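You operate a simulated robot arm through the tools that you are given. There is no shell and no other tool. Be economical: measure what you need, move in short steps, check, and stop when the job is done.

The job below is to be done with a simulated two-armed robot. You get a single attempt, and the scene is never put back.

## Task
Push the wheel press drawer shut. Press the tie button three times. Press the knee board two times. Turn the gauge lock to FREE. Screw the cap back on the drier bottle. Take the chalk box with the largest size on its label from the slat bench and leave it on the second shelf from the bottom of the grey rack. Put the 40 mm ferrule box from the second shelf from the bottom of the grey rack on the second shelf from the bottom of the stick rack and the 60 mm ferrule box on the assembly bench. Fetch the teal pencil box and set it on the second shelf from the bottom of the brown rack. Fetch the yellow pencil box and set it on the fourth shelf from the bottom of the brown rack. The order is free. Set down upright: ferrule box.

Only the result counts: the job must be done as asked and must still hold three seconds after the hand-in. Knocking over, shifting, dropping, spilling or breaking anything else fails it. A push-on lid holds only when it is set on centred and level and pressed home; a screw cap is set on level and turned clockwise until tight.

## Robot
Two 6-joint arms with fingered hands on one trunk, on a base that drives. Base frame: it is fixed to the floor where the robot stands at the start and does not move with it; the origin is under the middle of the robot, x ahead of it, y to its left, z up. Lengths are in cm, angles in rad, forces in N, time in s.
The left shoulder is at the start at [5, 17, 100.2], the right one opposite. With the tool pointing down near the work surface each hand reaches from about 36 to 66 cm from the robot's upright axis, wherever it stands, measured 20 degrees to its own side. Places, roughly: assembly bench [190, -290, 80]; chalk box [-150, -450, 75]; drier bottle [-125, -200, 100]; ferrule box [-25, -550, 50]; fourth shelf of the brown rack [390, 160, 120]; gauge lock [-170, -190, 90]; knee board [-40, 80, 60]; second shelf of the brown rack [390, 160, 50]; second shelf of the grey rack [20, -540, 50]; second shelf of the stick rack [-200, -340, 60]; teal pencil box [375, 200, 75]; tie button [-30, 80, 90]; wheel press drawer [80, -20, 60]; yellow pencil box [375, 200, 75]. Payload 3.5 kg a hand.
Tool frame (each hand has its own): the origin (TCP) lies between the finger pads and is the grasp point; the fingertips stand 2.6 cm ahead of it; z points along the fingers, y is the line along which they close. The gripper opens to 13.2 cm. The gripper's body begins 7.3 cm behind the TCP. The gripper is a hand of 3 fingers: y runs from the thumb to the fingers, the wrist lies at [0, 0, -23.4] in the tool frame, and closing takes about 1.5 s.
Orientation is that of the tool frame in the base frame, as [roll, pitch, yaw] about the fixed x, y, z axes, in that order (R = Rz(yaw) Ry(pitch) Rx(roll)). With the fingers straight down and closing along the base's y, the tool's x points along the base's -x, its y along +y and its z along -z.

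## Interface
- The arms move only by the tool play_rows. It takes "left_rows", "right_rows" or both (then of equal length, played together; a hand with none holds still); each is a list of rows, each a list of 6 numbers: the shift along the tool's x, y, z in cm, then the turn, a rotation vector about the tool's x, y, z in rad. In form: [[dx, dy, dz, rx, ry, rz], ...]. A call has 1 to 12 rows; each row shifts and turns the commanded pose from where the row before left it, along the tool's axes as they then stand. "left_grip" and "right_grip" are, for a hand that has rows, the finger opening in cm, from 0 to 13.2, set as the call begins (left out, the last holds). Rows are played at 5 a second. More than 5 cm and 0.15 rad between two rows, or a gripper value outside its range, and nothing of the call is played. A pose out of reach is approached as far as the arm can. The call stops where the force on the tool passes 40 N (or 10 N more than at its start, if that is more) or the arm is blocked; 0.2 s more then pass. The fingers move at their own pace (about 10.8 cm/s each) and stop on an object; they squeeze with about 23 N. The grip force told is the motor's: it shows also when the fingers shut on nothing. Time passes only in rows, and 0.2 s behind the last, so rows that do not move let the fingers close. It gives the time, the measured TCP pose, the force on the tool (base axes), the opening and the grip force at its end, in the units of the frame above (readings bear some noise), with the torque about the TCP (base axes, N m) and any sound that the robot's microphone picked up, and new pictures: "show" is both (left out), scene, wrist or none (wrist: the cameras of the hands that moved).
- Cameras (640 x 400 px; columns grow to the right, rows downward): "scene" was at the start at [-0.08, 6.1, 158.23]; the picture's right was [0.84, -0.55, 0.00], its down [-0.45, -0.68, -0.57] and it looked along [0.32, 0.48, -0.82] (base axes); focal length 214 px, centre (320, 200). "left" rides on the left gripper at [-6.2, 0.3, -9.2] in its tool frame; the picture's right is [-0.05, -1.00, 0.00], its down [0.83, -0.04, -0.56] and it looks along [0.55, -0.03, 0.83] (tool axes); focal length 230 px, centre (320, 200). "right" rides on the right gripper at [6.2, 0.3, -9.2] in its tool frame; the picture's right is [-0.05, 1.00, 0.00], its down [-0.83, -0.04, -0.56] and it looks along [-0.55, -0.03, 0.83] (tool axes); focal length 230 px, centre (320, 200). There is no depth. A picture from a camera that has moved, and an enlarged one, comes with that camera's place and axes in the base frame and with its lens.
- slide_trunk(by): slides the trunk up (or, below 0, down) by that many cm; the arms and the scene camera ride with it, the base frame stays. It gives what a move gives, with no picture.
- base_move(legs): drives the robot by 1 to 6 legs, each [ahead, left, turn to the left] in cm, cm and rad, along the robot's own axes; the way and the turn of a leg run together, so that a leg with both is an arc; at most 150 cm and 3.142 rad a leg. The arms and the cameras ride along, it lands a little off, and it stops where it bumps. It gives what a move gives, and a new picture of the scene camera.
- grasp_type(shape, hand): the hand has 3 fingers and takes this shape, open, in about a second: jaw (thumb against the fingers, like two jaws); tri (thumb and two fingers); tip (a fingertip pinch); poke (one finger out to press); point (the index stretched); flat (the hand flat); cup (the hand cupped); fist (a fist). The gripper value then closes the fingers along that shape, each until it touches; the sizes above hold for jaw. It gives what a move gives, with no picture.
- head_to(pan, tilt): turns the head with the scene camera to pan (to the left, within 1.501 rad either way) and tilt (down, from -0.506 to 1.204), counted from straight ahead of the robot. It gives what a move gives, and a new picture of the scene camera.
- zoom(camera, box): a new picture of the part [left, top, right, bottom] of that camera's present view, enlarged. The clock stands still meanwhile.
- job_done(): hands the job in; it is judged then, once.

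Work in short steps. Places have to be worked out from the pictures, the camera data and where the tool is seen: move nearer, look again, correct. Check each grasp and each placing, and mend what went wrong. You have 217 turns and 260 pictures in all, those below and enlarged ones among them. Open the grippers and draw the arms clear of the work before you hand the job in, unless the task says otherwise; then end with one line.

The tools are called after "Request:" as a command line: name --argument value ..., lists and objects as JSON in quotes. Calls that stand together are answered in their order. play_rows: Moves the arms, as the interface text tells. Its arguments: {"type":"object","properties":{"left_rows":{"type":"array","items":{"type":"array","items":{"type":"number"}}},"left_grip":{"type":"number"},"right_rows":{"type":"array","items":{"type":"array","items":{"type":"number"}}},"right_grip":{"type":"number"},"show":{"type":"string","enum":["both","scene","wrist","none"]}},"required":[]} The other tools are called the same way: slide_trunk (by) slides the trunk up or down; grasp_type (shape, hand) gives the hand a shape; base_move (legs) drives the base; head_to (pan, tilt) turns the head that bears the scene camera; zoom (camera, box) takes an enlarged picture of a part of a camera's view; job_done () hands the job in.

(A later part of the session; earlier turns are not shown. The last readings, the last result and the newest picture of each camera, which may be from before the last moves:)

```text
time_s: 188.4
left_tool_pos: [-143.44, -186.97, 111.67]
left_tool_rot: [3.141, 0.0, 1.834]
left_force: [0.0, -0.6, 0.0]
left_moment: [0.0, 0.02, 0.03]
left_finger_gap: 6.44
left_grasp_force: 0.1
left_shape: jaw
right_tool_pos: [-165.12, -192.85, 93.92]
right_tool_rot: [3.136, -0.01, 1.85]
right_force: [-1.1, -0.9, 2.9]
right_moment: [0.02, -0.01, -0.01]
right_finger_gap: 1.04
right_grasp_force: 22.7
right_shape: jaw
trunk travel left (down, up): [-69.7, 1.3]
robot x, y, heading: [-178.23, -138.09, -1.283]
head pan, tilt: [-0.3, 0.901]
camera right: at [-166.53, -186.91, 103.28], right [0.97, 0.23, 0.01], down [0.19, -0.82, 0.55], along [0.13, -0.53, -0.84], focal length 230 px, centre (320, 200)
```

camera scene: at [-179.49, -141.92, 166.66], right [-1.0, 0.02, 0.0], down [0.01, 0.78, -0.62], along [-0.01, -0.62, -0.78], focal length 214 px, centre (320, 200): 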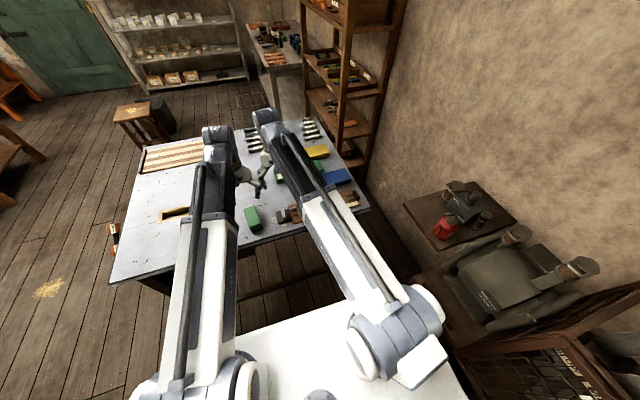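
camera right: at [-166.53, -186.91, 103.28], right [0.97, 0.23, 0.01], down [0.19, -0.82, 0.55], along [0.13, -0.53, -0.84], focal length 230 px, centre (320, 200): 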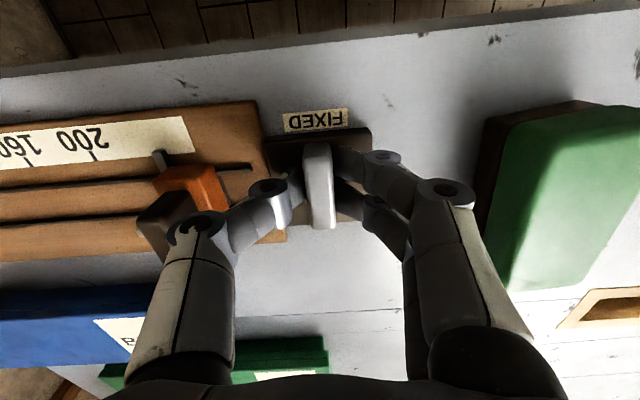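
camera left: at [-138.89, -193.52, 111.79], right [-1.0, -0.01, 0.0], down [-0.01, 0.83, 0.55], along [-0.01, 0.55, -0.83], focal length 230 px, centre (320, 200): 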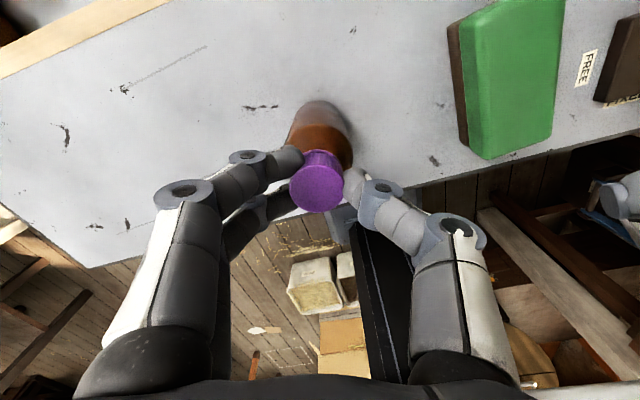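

Gripped the lever (gap 1.0). Now turn clockwise, 0.15 rad per row.

Request:
play_rows --right_rows '[[0, 0, 0, 0, 0, 0.1], [0, 0, 0, 0, 0, 0.13], [0, 0, 0, 0, 0, 0.13], [0, 0, 0, 0, 0, 0.13], [0, 0, 0, 0, 0, 0.13], [0, 0, 0, 0, 0, 0.13]]' --show "wrist"

```text
time_s: 189.8
left_tool_pos: [-143.19, -187.04, 111.47]
left_tool_rot: [-3.139, 0.0, 1.836]
left_force: [-0.3, -0.1, 0.3]
left_moment: [-0.01, 0.01, -0.02]
left_finger_gap: 6.43
left_grasp_force: 0.0
left_shape: jaw
right_tool_pos: [-164.92, -192.81, 93.94]
right_tool_rot: [-3.14, -0.009, 1.099]
right_force: [18.4, 3.6, 0.4]
right_moment: [-0.04, -0.44, 0.15]
right_finger_gap: 1.01
right_grasp_force: 23.3
right_shape: jaw
trunk travel left (down, up): [-69.7, 1.3]
robot x, y, heading: [-177.86, -138.22, -1.286]
head pan, tilt: [-0.3, 0.901]
camera right: at [-161.79, -187.5, 103.31], right [0.87, -0.5, 0.0], down [-0.42, -0.73, 0.55], along [-0.27, -0.47, -0.84], focal length 230 px, centre (320, 200)
```

right: 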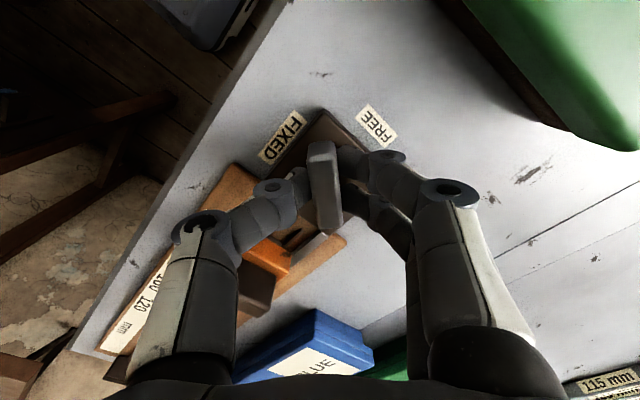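

It turns with the hand; lateral force shows the pivot is slightly off, so I shift with it and continue.

Request:
play_rows --right_rows '[[0.1, 0.35, 0, 0, 0, 0.1], [0.05, 0.15, 0, 0, 0, 0.13], [0.05, 0.1, 0, 0, 0, 0.13], [0.05, 0, 0, 0, 0, 0.13], [0, 0, 0, 0, 0, 0.13], [0, 0, 0, 0, 0, 0.13]]' --show "wrist"

```text
time_s: 191.2
left_tool_pos: [-143.23, -186.98, 111.42]
left_tool_rot: [-3.139, 0.0, 1.833]
left_force: [-0.1, 0.8, 0.1]
left_moment: [-0.04, 0.04, 0.0]
left_finger_gap: 6.45
left_grasp_force: 0.0
left_shape: jaw
right_tool_pos: [-164.44, -192.96, 93.96]
right_tool_rot: [-3.134, -0.006, 0.347]
right_force: [15.5, -7.9, -1.8]
right_moment: [-0.27, -0.32, 0.11]
right_finger_gap: 1.0
right_grasp_force: 22.6
right_shape: jaw
trunk travel left (down, up): [-69.7, 1.3]
robot x, y, heading: [-178.21, -138.15, -1.284]
head pan, tilt: [-0.3, 0.901]
camera right: at [-158.37, -191.31, 103.3], right [0.29, -0.96, -0.01], down [-0.8, -0.25, 0.55], along [-0.53, -0.15, -0.83], focal length 230 px, centre (320, 200)
```

right: 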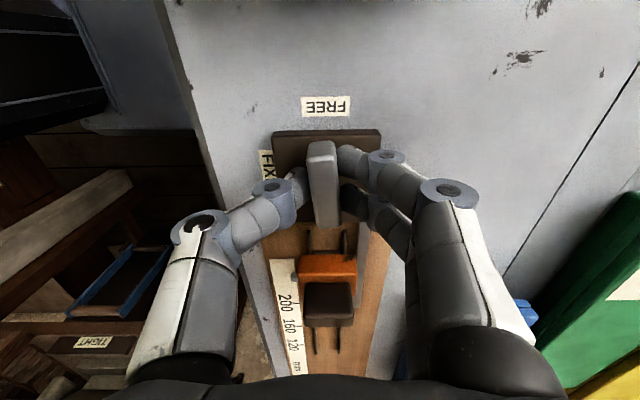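

It points at FREE. I nudge a little further to the stop and release.

Request:
play_rows --right_rows '[[0.05, 0.05, 0, 0, 0, 0.06], [0, 0, 0, 0, 0, 0.06]]' --show "none"

Request:
play_rows --right_rows '[[0, 0, 0, 0, 0, 0], [0, 0, 0, 0, 0, 0], [0, 0, -3, 0, 0, 0], [0, 0, -4, 0, 0, 0], [0, 0, -4, 0, 0, 0]]' --right_grip 4 --show "wrist"

```text
time_s: 191.8
left_tool_pos: [-143.22, -187.02, 111.39]
left_tool_rot: [-3.138, -0.001, 1.833]
left_force: [0.1, -0.7, 0.4]
left_moment: [-0.01, -0.02, -0.01]
left_finger_gap: 6.44
left_grasp_force: 0.1
left_shape: jaw
right_tool_pos: [-164.31, -193.06, 93.94]
right_tool_rot: [-3.136, -0.005, 0.229]
right_force: [16.2, -11.9, 1.0]
right_moment: [-0.36, -0.29, 0.21]
right_finger_gap: 1.01
right_grasp_force: 22.8
right_shape: jaw
trunk travel left (down, up): [-69.7, 1.3]
robot x, y, heading: [-178.3, -138.42, -1.29]
head pan, tilt: [-0.3, 0.901]
```

```text
time_s: 193.0
left_tool_pos: [-143.46, -186.95, 111.58]
left_tool_rot: [-3.142, -0.001, 1.832]
left_force: [0.4, 0.2, -0.2]
left_moment: [0.02, 0.0, 0.02]
left_finger_gap: 6.43
left_grasp_force: 0.0
left_shape: jaw
right_tool_pos: [-164.6, -192.97, 105.08]
right_tool_rot: [-3.133, -0.006, 0.229]
right_force: [-0.6, -0.2, 0.6]
right_moment: [0.0, 0.0, -0.01]
right_finger_gap: 3.97
right_grasp_force: 0.0
right_shape: jaw
trunk travel left (down, up): [-69.7, 1.3]
robot x, y, heading: [-178.26, -138.56, -1.286]
head pan, tilt: [-0.3, 0.901]
camera right: at [-158.54, -191.98, 114.37], right [0.18, -0.98, -0.01], down [-0.82, -0.15, 0.55], along [-0.54, -0.09, -0.83], focal length 230 px, centre (320, 200)
```

right: 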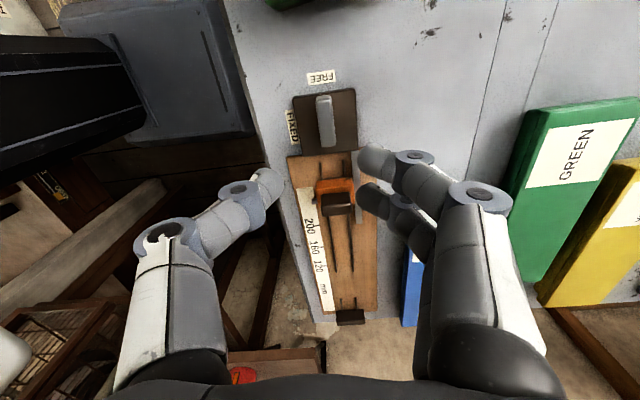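

FREE is set. Now I restore the right hand's yaw, and drive around the table toward the slat bench.

Request:
play_rows --right_rows '[[0, 0, 0, 0, 0, -0.15], [0, 0, 0, 0, 0, -0.15], [0, 0, 0, 0, 0, -0.15], [0, 0, 0, 0, 0, -0.15], [0, 0, 0, 0, 0, -0.15], [0, 0, 0, 0, 0, -0.15], [0, 0, 0, 0, 0, -0.15], [0, 0, 0, 0, 0, -0.15], [0, 0, -2, 0, 0, -0.15], [0, 0, -2, 0, 0, -0.15], [0, 0, -1, 0, 0, -0.12]]' --show "none"

Request:
base_move --legs '[[-10, 0, 0], [0, 150, 0], [0, 0, -0.285], [150, 0, 0], [100, 0, 0]]'

Request:
head_to --pan -0.9 --tilt 0.6

```text
time_s: 195.4
left_tool_pos: [-143.37, -186.98, 111.51]
left_tool_rot: [-3.141, -0.001, 1.835]
left_force: [0.6, -0.7, -0.1]
left_moment: [-0.03, 0.02, 0.02]
left_finger_gap: 6.46
left_grasp_force: 0.1
left_shape: jaw
right_tool_pos: [-164.34, -193.21, 110.02]
right_tool_rot: [3.137, -0.007, 1.852]
right_force: [-0.5, -0.3, 0.2]
right_moment: [0.04, -0.02, 0.0]
right_finger_gap: 3.99
right_grasp_force: 0.0
right_shape: jaw
trunk travel left (down, up): [-69.7, 1.3]
robot x, y, heading: [-178.29, -138.43, -1.288]
head pan, tilt: [-0.3, 0.901]
```

```text
time_s: 215.5
left_tool_pos: [-7.46, -375.75, 111.46]
left_tool_rot: [3.142, -0.001, 1.573]
left_force: [-0.3, -0.4, -0.3]
left_moment: [-0.01, 0.02, 0.0]
left_finger_gap: 6.41
left_grasp_force: 0.1
left_shape: jaw
right_tool_pos: [-29.28, -376.27, 110.0]
right_tool_rot: [3.136, -0.009, 1.59]
right_force: [-0.4, -0.6, -1.0]
right_moment: [-0.04, -0.01, -0.02]
right_finger_gap: 3.96
right_grasp_force: 0.1
right_shape: jaw
trunk travel left (down, up): [-69.7, 1.3]
robot x, y, heading: [-28.78, -319.6, -1.545]
head pan, tilt: [-0.3, 0.901]
stopped in leg 5: the robot was blocked; the commanded pose is now the measured one
camera scene: at [-30.75, -323.0, 166.66], right [-0.96, 0.27, 0.0], down [0.21, 0.75, -0.62], along [-0.17, -0.6, -0.78], focal length 214 px, centre (320, 200)
```

scene: 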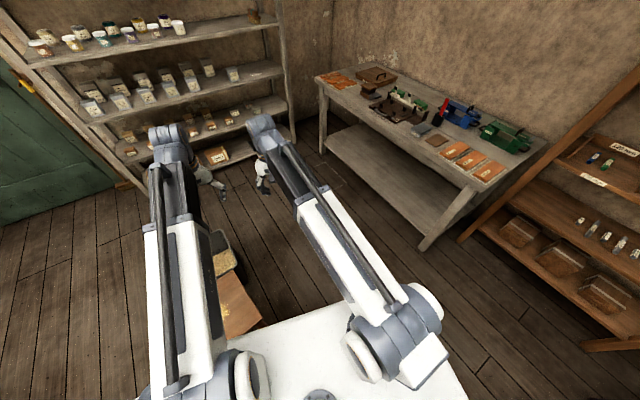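

```text
time_s: 216.5
left_tool_pos: [-7.4, -375.63, 111.52]
left_tool_rot: [-3.142, 0.0, 1.574]
left_force: [1.1, -0.3, 0.3]
left_moment: [0.02, 0.01, 0.0]
left_finger_gap: 6.44
left_grasp_force: 0.2
left_shape: jaw
right_tool_pos: [-29.35, -376.17, 110.03]
right_tool_rot: [3.137, -0.01, 1.589]
right_force: [0.2, -0.3, 0.4]
right_moment: [0.03, 0.01, -0.02]
right_finger_gap: 3.98
right_grasp_force: 0.1
right_shape: jaw
trunk travel left (down, up): [-69.7, 1.3]
robot x, y, heading: [-28.65, -319.58, -1.546]
head pan, tilt: [-0.901, 0.6]
camera scene: at [-35.49, -321.36, 169.14], right [-0.64, 0.77, 0.0], down [0.43, 0.36, -0.82], along [-0.63, -0.53, -0.57], focal length 214 px, centre (320, 200)
```

scene: 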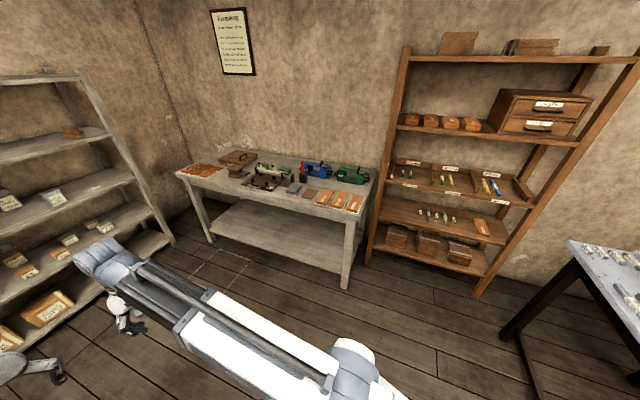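

The base stopped at the stool; I'll back off. First a closer look at the slat bench and stick rack from here.

Request:
zoom --camera "scene" --box '[170, 140, 390, 260]'

Request:
zoom --camera "scene" --box '[360, 130, 540, 300]'

Request:
zoom --camera "scene" --box '[0, 180, 180, 350]'

```text
2.91 times, centred on (280, 200) of scene
camera zoom: at [-35.49, -321.36, 169.14], right [-0.64, 0.77, 0.0], down [0.43, 0.36, -0.82], along [-0.63, -0.53, -0.57], focal length 624 px, centre (436, 200)
```

zoom: 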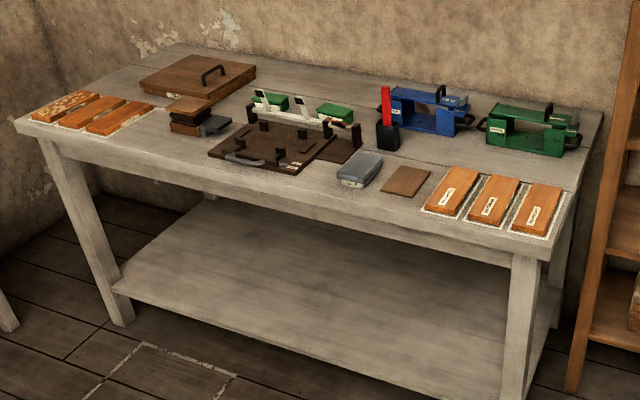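

```text
2.35 times, centred on (450, 215) of scene
camera zoom: at [-35.49, -321.36, 169.14], right [-0.64, 0.77, 0.0], down [0.43, 0.36, -0.82], along [-0.63, -0.53, -0.57], focal length 505 px, centre (14, 165)
```

zoom: 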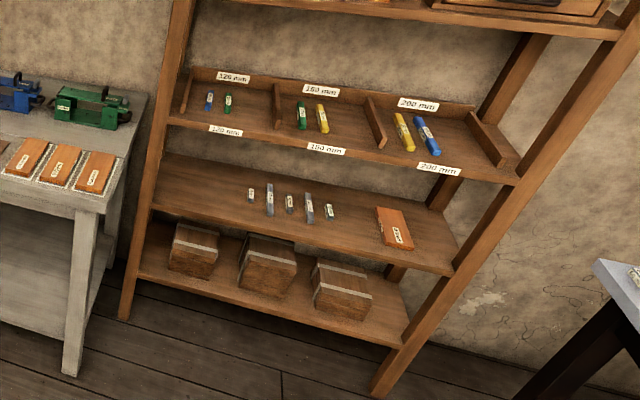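

```text
2.35 times, centred on (90, 265) of scene
camera zoom: at [-35.49, -321.36, 169.14], right [-0.64, 0.77, 0.0], down [0.43, 0.36, -0.82], along [-0.63, -0.53, -0.57], focal length 505 px, centre (861, 47)
```

zoom: 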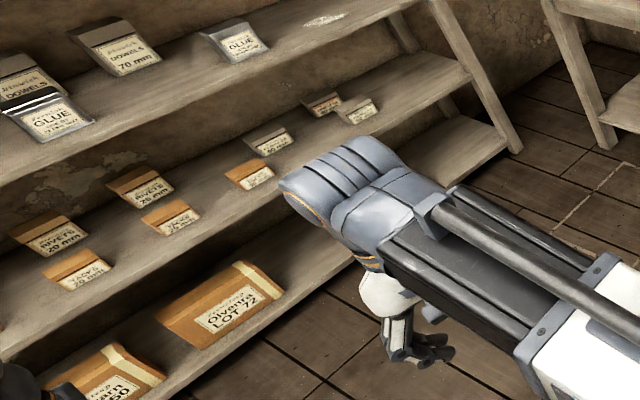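

Request:
zoom --camera "scene" --box '[305, 182, 369, 222]'

Request:
zoom --camera "scene" --box '[172, 150, 252, 200]'

Request:
zoom --camera "scene" --box '[60, 200, 140, 250]'

```text
10.00 times, centred on (337, 202) of scene
camera zoom: at [-35.49, -321.36, 169.14], right [-0.64, 0.77, 0.0], down [0.43, 0.36, -0.82], along [-0.63, -0.53, -0.57], focal length 2145 px, centre (150, 180)
```

zoom: 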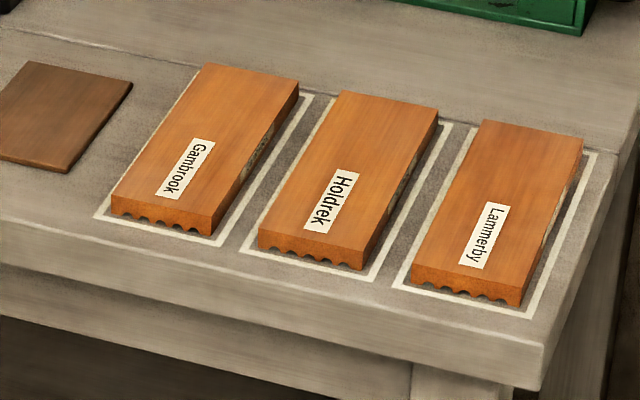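

```text
8.00 times, centred on (212, 175) of scene
camera zoom: at [-35.49, -321.36, 169.14], right [-0.64, 0.77, 0.0], down [0.43, 0.36, -0.82], along [-0.63, -0.53, -0.57], focal length 1716 px, centre (1184, 400)
```

zoom: 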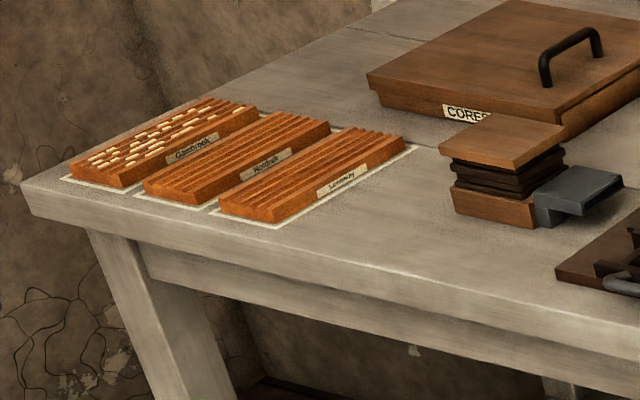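

```text
8.00 times, centred on (100, 225) of scene
camera zoom: at [-35.49, -321.36, 169.14], right [-0.64, 0.77, 0.0], down [0.43, 0.36, -0.82], along [-0.63, -0.53, -0.57], focal length 1716 px, centre (2080, 0)
```

zoom: 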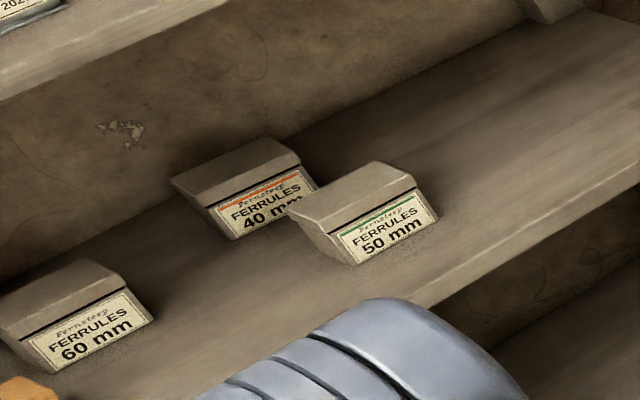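

Request:
zoom --camera "scene" --box '[225, 160, 321, 220]'

Request:
zoom --camera "scene" --box '[285, 150, 385, 212]'

```text
6.67 times, centred on (273, 190) of scene
camera zoom: at [-35.49, -321.36, 169.14], right [-0.64, 0.77, 0.0], down [0.43, 0.36, -0.82], along [-0.63, -0.53, -0.57], focal length 1430 px, centre (633, 267)
```

zoom: 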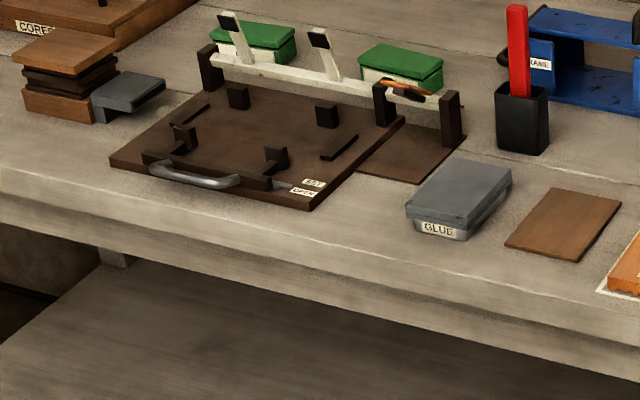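

```text
6.40 times, centred on (335, 181) of scene
camera zoom: at [-35.49, -321.36, 169.14], right [-0.64, 0.77, 0.0], down [0.43, 0.36, -0.82], along [-0.63, -0.53, -0.57], focal length 1373 px, centre (224, 322)
```

zoom: 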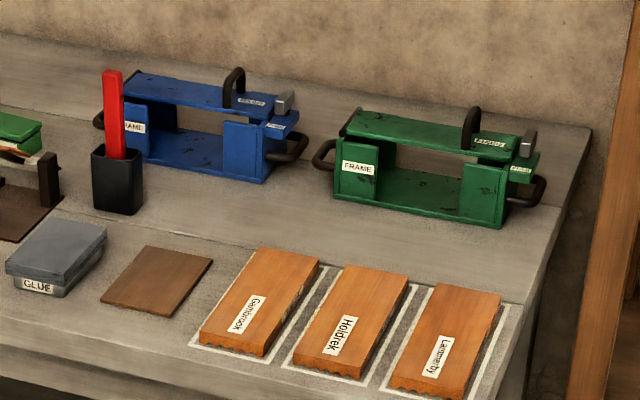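

Two green-lidded boxes stand behind a jig on the bench, perhaps the chalk boxes. I drive round to face the bench.

Request:
base_move --legs '[[-12, 0, 0], [0, 0, -1.267], [60, 0, 0], [0, 112, 0]]'

Request:
head_to --pan 0.0 --tilt 0.6

```text
time_s: 229.1
left_tool_pos: [-95.67, -469.66, 111.44]
left_tool_rot: [-3.141, 0.0, 0.326]
left_force: [-0.3, 0.7, -0.6]
left_moment: [0.01, -0.01, 0.0]
left_finger_gap: 6.43
left_grasp_force: 0.1
left_shape: jaw
right_tool_pos: [-103.14, -449.02, 110.1]
right_tool_rot: [3.135, -0.009, 0.337]
right_force: [-0.2, 0.1, 0.1]
right_moment: [0.0, 0.01, 0.0]
right_finger_gap: 3.95
right_grasp_force: 0.1
right_shape: jaw
trunk travel left (down, up): [-69.7, 1.3]
robot x, y, heading: [-49.2, -432.08, -2.797]
head pan, tilt: [-0.901, 0.6]
camera scene: at [-53.06, -426.01, 169.14], right [0.53, 0.85, 0.0], down [0.48, -0.3, -0.83], along [-0.7, 0.44, -0.56], focal length 214 px, centre (320, 200)
```

scene: 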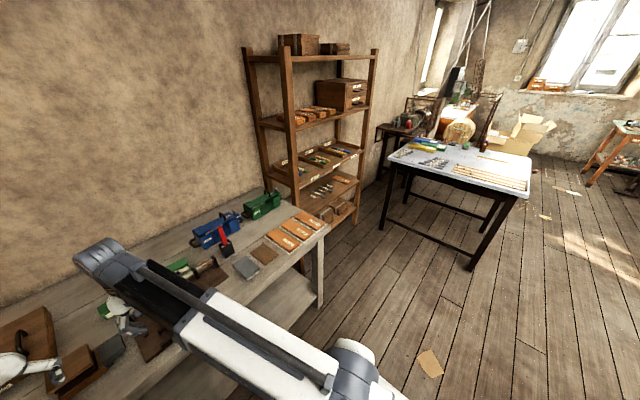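

```text
time_s: 230.3
left_tool_pos: [-95.65, -469.7, 111.44]
left_tool_rot: [-3.141, 0.001, 0.325]
left_force: [-0.4, -0.8, 0.1]
left_moment: [0.01, 0.01, -0.02]
left_finger_gap: 6.43
left_grasp_force: 0.0
left_shape: jaw
right_tool_pos: [-103.14, -449.23, 110.05]
right_tool_rot: [3.136, -0.008, 0.339]
right_force: [-0.3, -0.2, -0.6]
right_moment: [-0.01, -0.01, 0.01]
right_finger_gap: 3.97
right_grasp_force: 0.0
right_shape: jaw
trunk travel left (down, up): [-69.7, 1.3]
robot x, y, heading: [-49.16, -431.99, -2.803]
head pan, tilt: [0.0, 0.6]
camera scene: at [-53.88, -433.61, 169.14], right [-0.34, 0.94, 0.0], down [0.53, 0.19, -0.83], along [-0.78, -0.28, -0.56], focal length 214 px, centre (320, 200)
```

scene: 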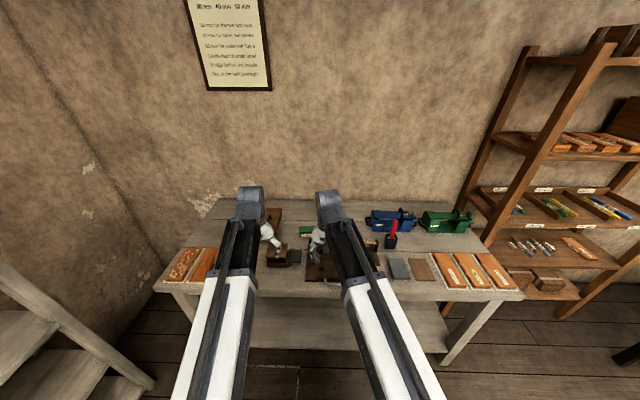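

Request:
zoom --camera "right" --box '[0, 0, 640, 400]'

Request:
zoom --camera "scene" --box '[260, 190, 340, 270]'

Request:
zoom --camera "scene" --box '[190, 0, 280, 90]'

```text
1.00 times, centred on (320, 200) of right (not enlarged: the box is as wide or as high as the picture)
camera zoom: at [-97.23, -447.38, 119.36], right [0.28, -0.96, 0.01], down [-0.8, -0.23, 0.55], along [-0.52, -0.16, -0.84], focal length 230 px, centre (320, 200)
```

zoom: 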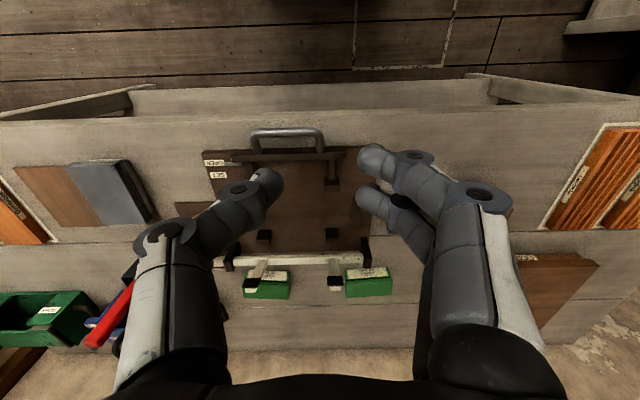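

```text
5.00 times, centred on (300, 230) of scene
camera zoom: at [-53.88, -433.61, 169.14], right [-0.34, 0.94, 0.0], down [0.53, 0.19, -0.83], along [-0.78, -0.28, -0.56], focal length 1072 px, centre (420, 50)
```

zoom: 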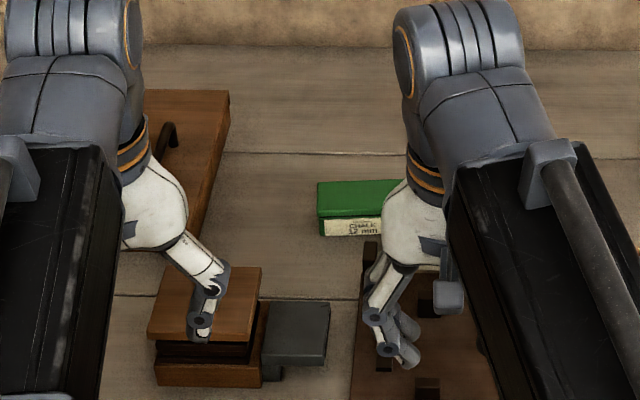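

```text
4.44 times, centred on (235, 45) of scene
camera zoom: at [-53.88, -433.61, 169.14], right [-0.34, 0.94, 0.0], down [0.53, 0.19, -0.83], along [-0.78, -0.28, -0.56], focal length 953 px, centre (698, 889)
```

zoom: 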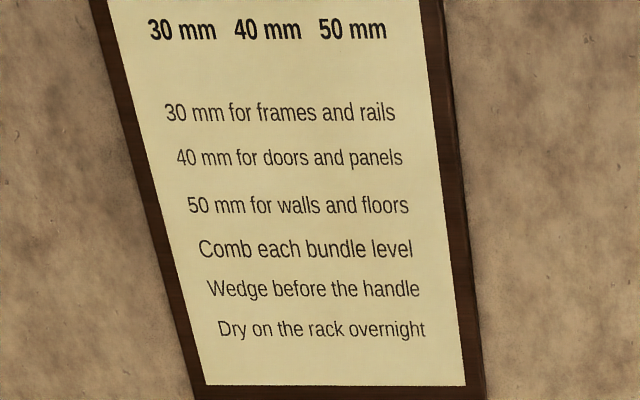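

Request:
zoom --camera "right" --box '[240, 240, 400, 310]'

```text
4.00 times, centred on (320, 275) of right
camera zoom: at [-97.23, -447.38, 119.36], right [0.28, -0.96, 0.01], down [-0.8, -0.23, 0.55], along [-0.52, -0.16, -0.84], focal length 920 px, centre (320, -100)
```

zoom: 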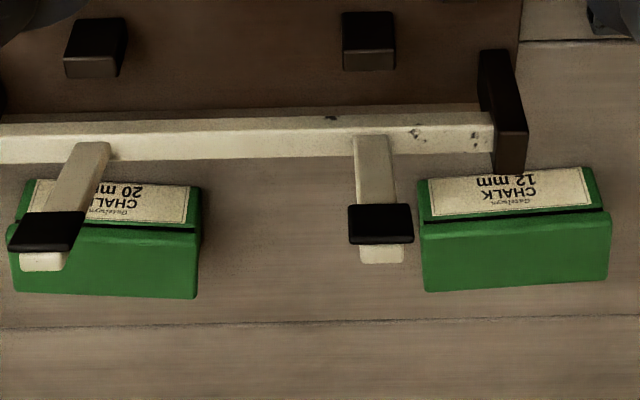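

The labels read CHALK 20 mm (my right) and CHALK 12 mm: the 20 mm box is the one. I drive nearer.

Request:
base_move --legs '[[30, 0, 0]]'

Request:
play_rows --right_rows '[[-3, -2, 0, 0, 0, 0], [-3, -2, 0, 0, 0, 0]]' --right_grip 12 --show "wrist"

```text
time_s: 232.4
left_tool_pos: [-124.26, -479.7, 111.53]
left_tool_rot: [3.141, -0.002, 0.32]
left_force: [-0.8, -0.2, 0.1]
left_moment: [0.0, 0.0, -0.02]
left_finger_gap: 6.45
left_grasp_force: 0.0
left_shape: jaw
right_tool_pos: [-131.65, -459.1, 110.07]
right_tool_rot: [3.136, -0.008, 0.336]
right_force: [0.5, 0.2, -0.2]
right_moment: [-0.03, 0.0, 0.0]
right_finger_gap: 3.97
right_grasp_force: 0.0
right_shape: jaw
trunk travel left (down, up): [-69.7, 1.3]
robot x, y, heading: [-77.41, -442.18, -2.8]
head pan, tilt: [0.0, 0.6]
camera scene: at [-82.37, -443.76, 169.14], right [-0.33, 0.94, 0.0], down [0.53, 0.19, -0.82], along [-0.78, -0.28, -0.57], focal length 214 px, centre (320, 200)
```

scene: 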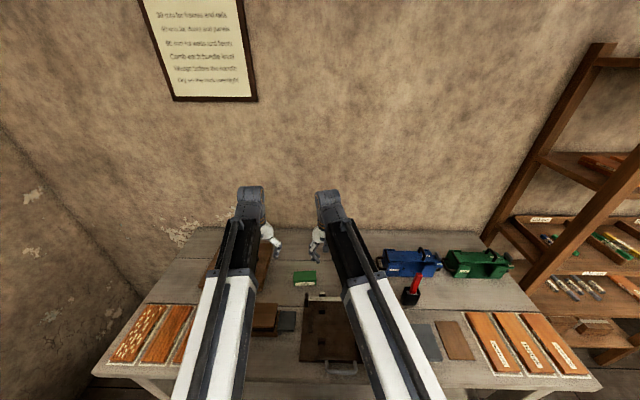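

```text
time_s: 233.0
left_tool_pos: [-124.16, -479.59, 111.58]
left_tool_rot: [-3.141, 0.0, 0.321]
left_force: [0.1, 0.3, -0.8]
left_moment: [0.02, 0.01, 0.02]
left_finger_gap: 6.44
left_grasp_force: 0.1
left_shape: jaw
right_tool_pos: [-138.43, -457.24, 109.87]
right_tool_rot: [3.138, -0.008, 0.336]
right_force: [1.4, -0.2, -0.1]
right_moment: [0.01, -0.02, 0.01]
right_finger_gap: 11.99
right_grasp_force: 0.0
right_shape: jaw
trunk travel left (down, up): [-69.7, 1.3]
robot x, y, heading: [-77.57, -442.18, -2.803]
head pan, tilt: [0.0, 0.6]
camera right: at [-132.63, -455.53, 119.19], right [0.28, -0.96, 0.01], down [-0.8, -0.23, 0.55], along [-0.52, -0.16, -0.84], focal length 230 px, centre (320, 200)
```

right: 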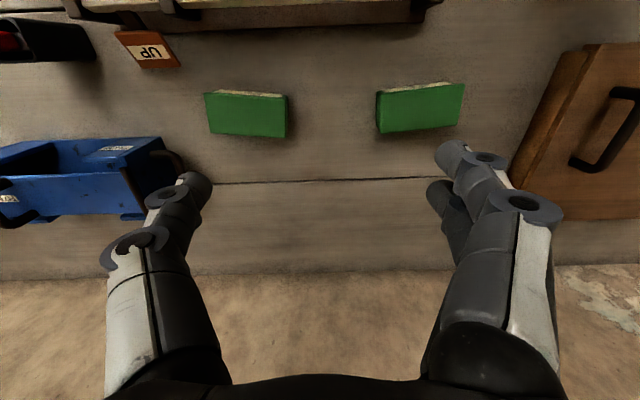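

The 20 mm box lid sits at (-141.8,-448.6,88.3), about 10.6 cm wide. I'll use the left hand at a 45° forward-down tilt so I can later set it on the shelf; shift the base right and tilt the hand.

Request:
base_move --legs '[[0, -31, 0]]'

Request:
play_rows --left_rows '[[0, 0, 0, 0, -0.15, 0], [0, 0, 0, 0, -0.15, 0], [0, 0, 0, 0, -0.15, 0], [0, 0, 0, 0, -0.15, 0], [0, 0, 0, 0, -0.15, 0], [0, 0, 0, 0, -0.035, 0]]' --left_grip 13.2 --show "wrist"

```text
time_s: 235.1
left_tool_pos: [-134.8, -449.92, 111.49]
left_tool_rot: [3.141, -0.001, 0.314]
left_force: [-0.7, 0.3, 0.9]
left_moment: [-0.01, 0.01, 0.02]
left_finger_gap: 6.45
left_grasp_force: 0.0
left_shape: jaw
right_tool_pos: [-148.89, -427.55, 109.97]
right_tool_rot: [3.134, -0.009, 0.333]
right_force: [-0.2, -0.3, 0.3]
right_moment: [-0.03, -0.01, 0.0]
right_finger_gap: 11.98
right_grasp_force: 0.0
right_shape: jaw
trunk travel left (down, up): [-69.7, 1.3]
robot x, y, heading: [-88.18, -412.16, -2.804]
head pan, tilt: [0.0, 0.6]
camera scene: at [-92.67, -414.14, 169.14], right [-0.33, 0.94, 0.0], down [0.53, 0.19, -0.83], along [-0.78, -0.27, -0.56], focal length 214 px, centre (320, 200)
```

scene: 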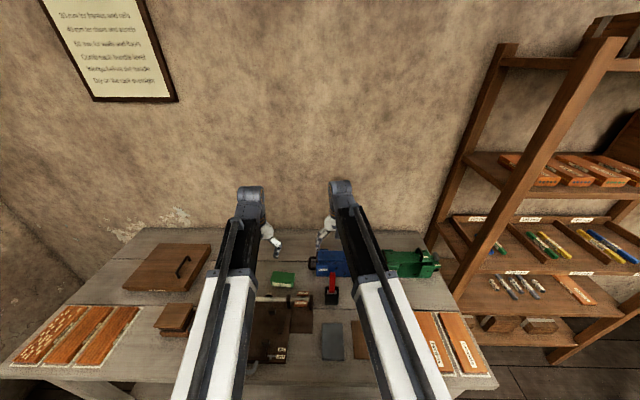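

```text
time_s: 236.5
left_tool_pos: [-140.71, -452.56, 113.0]
left_tool_rot: [3.141, 0.786, 0.315]
left_force: [-0.5, -0.7, 0.0]
left_moment: [0.01, 0.0, 0.01]
left_finger_gap: 13.18
left_grasp_force: 0.0
left_shape: jaw
left hand out of reach, approached as far as the arm can: row 4, 5, 6
right_tool_pos: [-148.9, -427.52, 109.87]
right_tool_rot: [3.136, -0.009, 0.333]
right_force: [0.0, -0.4, 0.5]
right_moment: [-0.03, 0.0, -0.02]
right_finger_gap: 11.99
right_grasp_force: 0.2
right_shape: jaw
trunk travel left (down, up): [-69.7, 1.3]
robot x, y, heading: [-87.95, -412.44, -2.805]
head pan, tilt: [0.0, 0.6]
camera left: at [-138.5, -452.27, 123.92], right [-0.34, 0.94, 0.04], down [0.92, 0.35, -0.2], along [-0.2, -0.03, -0.98], focal length 230 px, centre (320, 200)
```

left: 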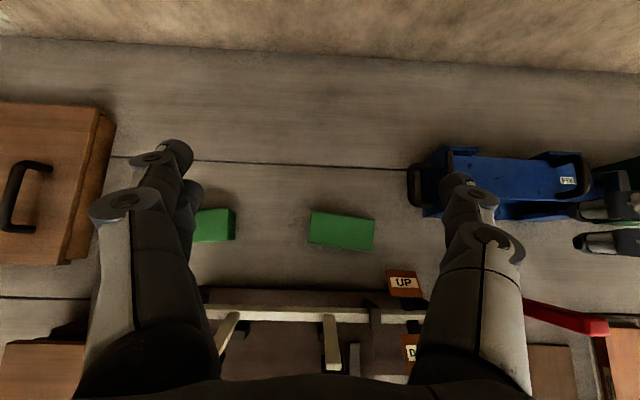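

The 20 mm box is below at (-142.1,-448.6), turned about 0.08 rad. I align, descend to z≈96, and check.

Request:
play_rows --left_rows '[[0, -2.1, 0, 0.028, 0, 0.028], [0, -2.1, 0, 0.028, 0, 0.028], [3, 0, 3, 0, 0, 0], [3, 0, 3, 0, 0, 0], [3, 0, 3, 0, 0, 0], [3, 0, 3, 0, 0, 0]]' --left_grip 13.2 --show "wrist"

```text
time_s: 237.9
left_tool_pos: [-142.86, -448.81, 96.09]
left_tool_rot: [-3.14, 0.784, 0.237]
left_force: [0.0, 0.5, 0.5]
left_moment: [0.01, 0.03, -0.02]
left_finger_gap: 13.17
left_grasp_force: 0.0
left_shape: jaw
left hand out of reach, approached as far as the arm can: row 3
right_tool_pos: [-148.89, -427.39, 109.83]
right_tool_rot: [3.134, -0.009, 0.331]
right_force: [-1.2, -0.5, -0.7]
right_moment: [-0.04, -0.01, -0.01]
right_finger_gap: 11.97
right_grasp_force: 0.0
right_shape: jaw
trunk travel left (down, up): [-69.7, 1.3]
robot x, y, heading: [-88.03, -412.96, -2.807]
head pan, tilt: [0.0, 0.6]
camera left: at [-140.65, -448.73, 107.02], right [-0.27, 0.96, 0.04], down [0.94, 0.27, -0.19], along [-0.2, -0.02, -0.98], focal length 230 px, centre (320, 200)
```

left: 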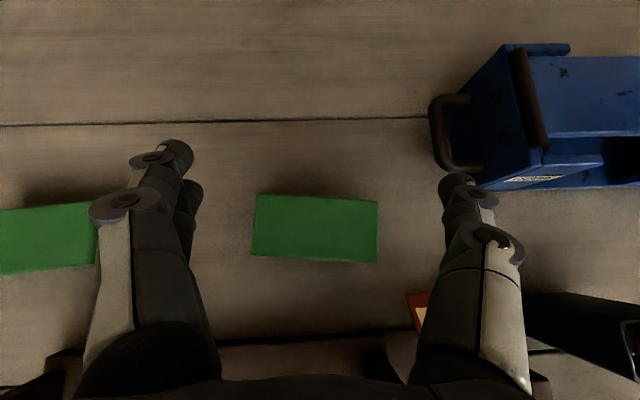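

Laterally centred. I descend the last part with the opening at 12 cm.

Request:
play_rows --left_rows '[[1.68, 0.03, 1.47, 0, 0, 0], [1.68, 0.03, 1.47, 0, 0, 0], [1.68, 0.03, 1.47, 0, 0, 0], [1.68, 0.03, 1.47, 0, 0, 0]]' --left_grip 12.4 --show "wrist"

```text
time_s: 238.9
left_tool_pos: [-142.2, -448.92, 87.84]
left_tool_rot: [3.134, 0.795, 0.231]
left_force: [-2.1, 5.8, 23.5]
left_moment: [-1.7, -0.26, -0.05]
left_finger_gap: 12.37
left_grasp_force: 0.1
left_shape: jaw
right_tool_pos: [-148.85, -427.22, 110.15]
right_tool_rot: [3.136, -0.007, 0.33]
right_force: [0.8, -0.6, 0.0]
right_moment: [0.02, 0.03, 0.02]
right_finger_gap: 11.99
right_grasp_force: 0.1
right_shape: jaw
trunk travel left (down, up): [-69.7, 1.3]
robot x, y, heading: [-88.21, -413.16, -2.812]
head pan, tilt: [0.0, 0.6]
camera left: at [-139.89, -448.63, 98.56], right [-0.27, 0.96, 0.03], down [0.94, 0.27, -0.2], along [-0.21, -0.02, -0.98], focal length 230 px, centre (320, 200)
```

left: 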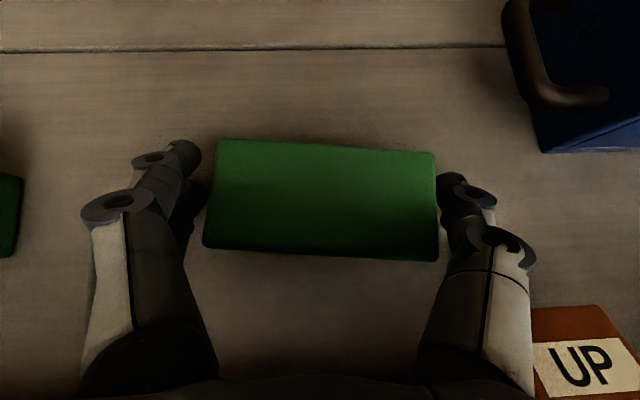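

Fingers touch the bench (z≈85); box is about 3 cm tall. I ease up a hair and close.

Request:
play_rows --left_rows '[[-0.15, 0, -0.15, 0, 0, 0], [0, 0, 0, 0, 0, 0], [0, 0, 0, 0, 0, 0], [0, 0, 0, 0, 0, 0], [0, 0, 0, 0, 0, 0]]' --left_grip 8 --show "wrist"

```text
time_s: 240.1
left_tool_pos: [-142.08, -449.02, 87.78]
left_tool_rot: [3.139, 0.794, 0.235]
left_force: [-4.2, -8.4, 27.4]
left_moment: [-2.37, -0.24, -0.42]
left_finger_gap: 10.14
left_grasp_force: 22.6
left_shape: jaw
right_tool_pos: [-148.66, -427.47, 110.04]
right_tool_rot: [3.134, -0.007, 0.332]
right_force: [-0.3, -0.3, 0.2]
right_moment: [-0.02, 0.01, -0.02]
right_finger_gap: 11.99
right_grasp_force: 0.1
right_shape: jaw
trunk travel left (down, up): [-69.7, 1.3]
robot x, y, heading: [-88.19, -412.98, -2.81]
head pan, tilt: [0.0, 0.6]
camera left: at [-139.78, -448.79, 98.55], right [-0.27, 0.96, 0.04], down [0.94, 0.27, -0.2], along [-0.2, -0.02, -0.98], focal length 230 px, centre (320, 200)
```

left: 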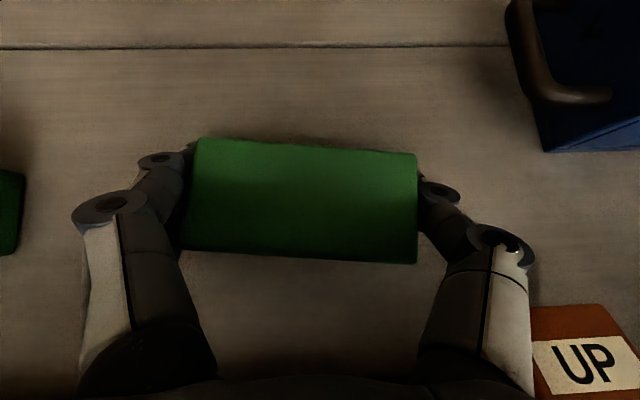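

Gripped at 10.14 cm. I lift straight up and check that the box comes along level.

Request:
play_rows --left_rows '[[-0.7, 0, -0.7, 0, 0, 0], [-1.4, 0, -1.4, 0, 0, 0], [-2.8, 0, -2.8, 0, 0, 0], [-2.8, 0, -2.8, 0, 0, 0], [-2.8, 0, -2.8, 0, 0, 0]]' --show "wrist"

```text
time_s: 241.3
left_tool_pos: [-142.68, -449.37, 102.09]
left_tool_rot: [3.141, 0.784, 0.238]
left_force: [0.3, 0.1, -0.7]
left_moment: [0.03, -0.01, 0.0]
left_finger_gap: 9.99
left_grasp_force: 22.6
left_shape: jaw
left hand out of reach, approached as far as the arm can: row 4
right_tool_pos: [-148.84, -427.51, 109.91]
right_tool_rot: [3.136, -0.007, 0.333]
right_force: [0.5, 0.1, -0.2]
right_moment: [0.04, 0.02, 0.02]
right_finger_gap: 11.99
right_grasp_force: 0.1
right_shape: jaw
trunk travel left (down, up): [-69.7, 1.3]
robot x, y, heading: [-87.62, -412.59, -2.802]
head pan, tilt: [0.0, 0.6]
camera left: at [-140.48, -449.2, 112.91], right [-0.27, 0.96, 0.04], down [0.94, 0.27, -0.19], along [-0.2, -0.02, -0.98], focal length 230 px, centre (320, 200)
```

left: 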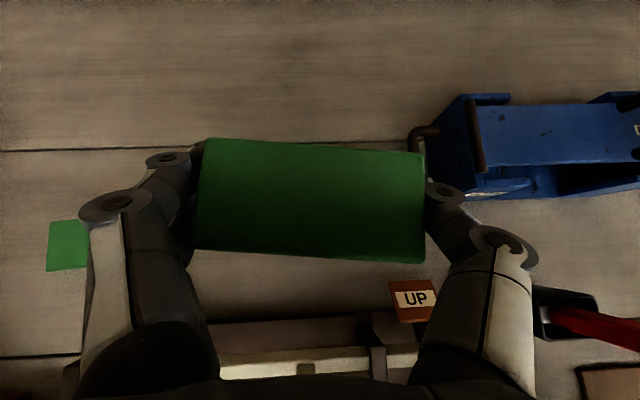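

The chalk box is held. I back out, turn toward the grey rack and look at its second shelf.

Request:
base_move --legs '[[-35, 0, 0], [0, 0, 1.5], [30, 0, 0]]'

Request:
head_to --pan -0.1 --tilt 0.7

Request:
zoom --camera "scene" --box '[160, 120, 480, 320]'

```text
time_s: 248.9
left_tool_pos: [-14.03, -487.65, 102.0]
left_tool_rot: [-3.139, 0.784, 1.727]
left_force: [-0.7, 0.1, -1.1]
left_moment: [0.0, 0.04, -0.05]
left_finger_gap: 9.98
left_grasp_force: 23.5
left_shape: jaw
right_tool_pos: [-36.24, -492.28, 109.91]
right_tool_rot: [3.135, -0.008, 1.821]
right_force: [0.0, 0.2, 0.2]
right_moment: [-0.01, 0.04, -0.01]
right_finger_gap: 11.97
right_grasp_force: 0.1
right_shape: jaw
trunk travel left (down, up): [-69.7, 1.3]
robot x, y, heading: [-46.3, -430.39, -1.31]
head pan, tilt: [0.0, 0.6]
camera scene: at [-45.03, -435.04, 169.14], right [-0.97, -0.25, 0.0], down [-0.14, 0.55, -0.82], along [0.21, -0.8, -0.57], focal length 214 px, centre (320, 200)
```

scene: 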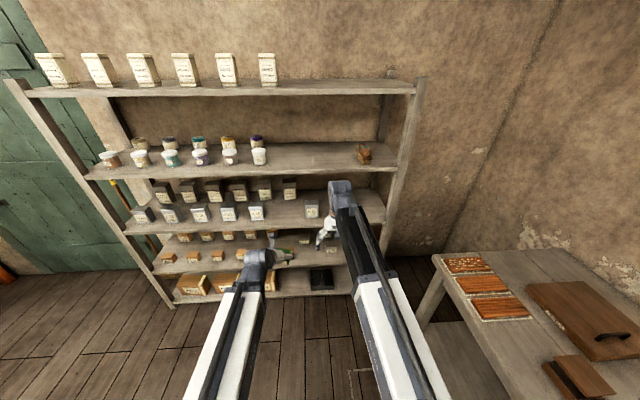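

```text
time_s: 249.6
left_tool_pos: [-14.03, -487.69, 102.07]
left_tool_rot: [3.141, 0.784, 1.727]
left_force: [0.2, 0.0, -0.7]
left_moment: [0.01, -0.01, -0.02]
left_finger_gap: 9.97
left_grasp_force: 23.4
left_shape: jaw
right_tool_pos: [-36.32, -492.11, 109.79]
right_tool_rot: [3.137, -0.009, 1.822]
right_force: [-0.2, -0.1, -0.9]
right_moment: [0.01, -0.04, -0.01]
right_finger_gap: 11.99
right_grasp_force: 0.1
right_shape: jaw
trunk travel left (down, up): [-69.7, 1.3]
robot x, y, heading: [-46.13, -430.47, -1.315]
head pan, tilt: [-0.099, 0.7]
camera scene: at [-45.96, -434.78, 168.28], right [-0.99, -0.16, 0.0], down [-0.1, 0.64, -0.77], along [0.12, -0.76, -0.64], focal length 214 px, centre (320, 200)
```

scene: 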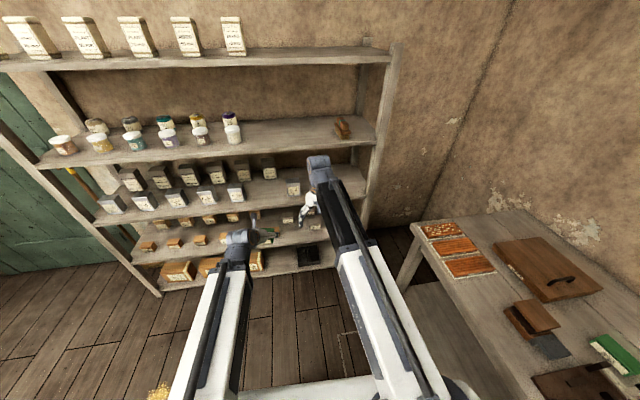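

```text
2.00 times, centred on (320, 220) of scene
camera zoom: at [-45.96, -434.78, 168.28], right [-0.99, -0.16, 0.0], down [-0.1, 0.64, -0.77], along [0.12, -0.76, -0.64], focal length 429 px, centre (320, 160)
```

zoom: 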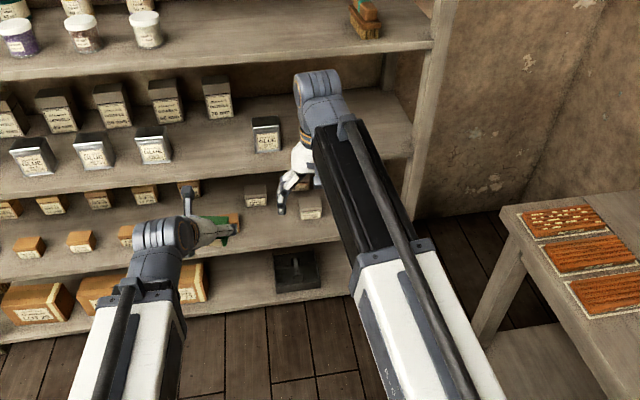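

I tuck the right hand back, bring the left hand inward, lower the trunk, and approach the free right end of shelf 2.

Request:
play_rows --right_rows '[[3.6, -3, 0, 0, 0, 0], [3.6, -3, 0, 0, 0, 0], [3.6, -3, 0, 0, 0, 0], [3.6, -3, 0, 0, 0, 0], [3.6, -2, 0, 0, 0, 0]]' --left_rows '[[0, -2.5, 0, 0, 0, 0], [0, -2.5, 0, 0, 0, 0], [0, -2.5, 0, 0, 0, 0], [0, -2.5, 0, 0, 0, 0], [0, -2.5, 0, 0, 0, 0]]' --show "none"

Request:
slide_trunk --by -38

Request:
base_move --legs '[[32, 0, 0]]'

Request:
zoom --camera "left" --box '[0, 0, 640, 400]'

```text
time_s: 250.8
left_tool_pos: [-26.33, -489.77, 102.0]
left_tool_rot: [-3.141, 0.784, 1.727]
left_force: [-0.1, 0.2, -0.7]
left_moment: [0.0, 0.01, -0.01]
left_finger_gap: 9.97
left_grasp_force: 22.9
left_shape: jaw
right_tool_pos: [-54.16, -479.08, 110.06]
right_tool_rot: [3.135, -0.01, 1.823]
right_force: [-0.9, -0.9, 0.0]
right_moment: [-0.01, 0.02, -0.01]
right_finger_gap: 11.96
right_grasp_force: 0.1
right_shape: jaw
right hand out of reach, approached as far as the arm can: row 5
trunk travel left (down, up): [-69.7, 1.3]
robot x, y, heading: [-46.07, -430.23, -1.311]
head pan, tilt: [-0.099, 0.7]
```

```text
time_s: 254.4
left_tool_pos: [-26.29, -489.83, 64.04]
left_tool_rot: [-3.14, 0.783, 1.73]
left_force: [0.1, -0.3, -0.5]
left_moment: [0.01, 0.02, -0.01]
left_finger_gap: 10.0
left_grasp_force: 23.1
left_shape: jaw
right_tool_pos: [-54.25, -479.09, 72.14]
right_tool_rot: [3.134, -0.01, 1.823]
right_force: [-0.5, 0.1, -0.1]
right_moment: [-0.02, -0.03, -0.01]
right_finger_gap: 11.97
right_grasp_force: 0.0
right_shape: jaw
trunk travel left (down, up): [-31.7, 39.3]
robot x, y, heading: [-46.4, -430.39, -1.314]
head pan, tilt: [-0.099, 0.7]
```

```text
time_s: 256.6
left_tool_pos: [-18.37, -520.8, 63.99]
left_tool_rot: [-3.139, 0.784, 1.725]
left_force: [-0.2, -0.5, -0.4]
left_moment: [0.04, 0.01, 0.04]
left_finger_gap: 9.97
left_grasp_force: 23.0
left_shape: jaw
right_tool_pos: [-46.15, -510.09, 72.1]
right_tool_rot: [3.137, -0.01, 1.817]
right_force: [-0.2, -0.1, 0.1]
right_moment: [0.0, 0.02, 0.04]
right_finger_gap: 11.98
right_grasp_force: 0.0
right_shape: jaw
trunk travel left (down, up): [-31.7, 39.3]
robot x, y, heading: [-38.28, -461.58, -1.313]
head pan, tilt: [-0.099, 0.7]
camera scene: at [-37.92, -465.72, 130.28], right [-0.99, -0.15, 0.0], down [-0.1, 0.64, -0.76], along [0.12, -0.76, -0.64], focal length 214 px, centre (320, 200)
```

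scene: 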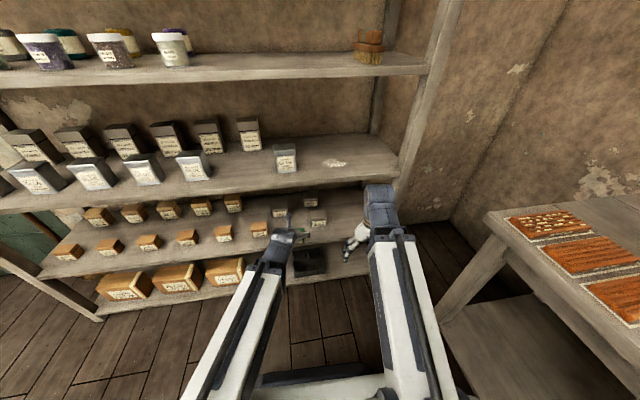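

```text
1.00 times, centred on (320, 200) of left (not enlarged: the box is as wide or as high as the picture)
camera zoom: at [-18.36, -518.61, 74.8], right [-0.98, -0.19, 0.04], down [-0.19, 0.96, -0.19], along [0.0, -0.2, -0.98], focal length 230 px, centre (320, 200)
```

zoom: 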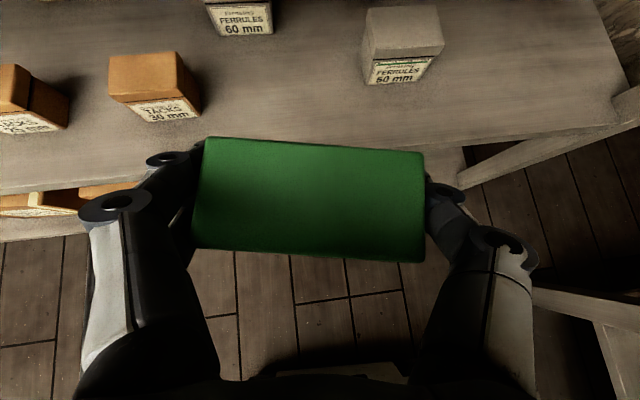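

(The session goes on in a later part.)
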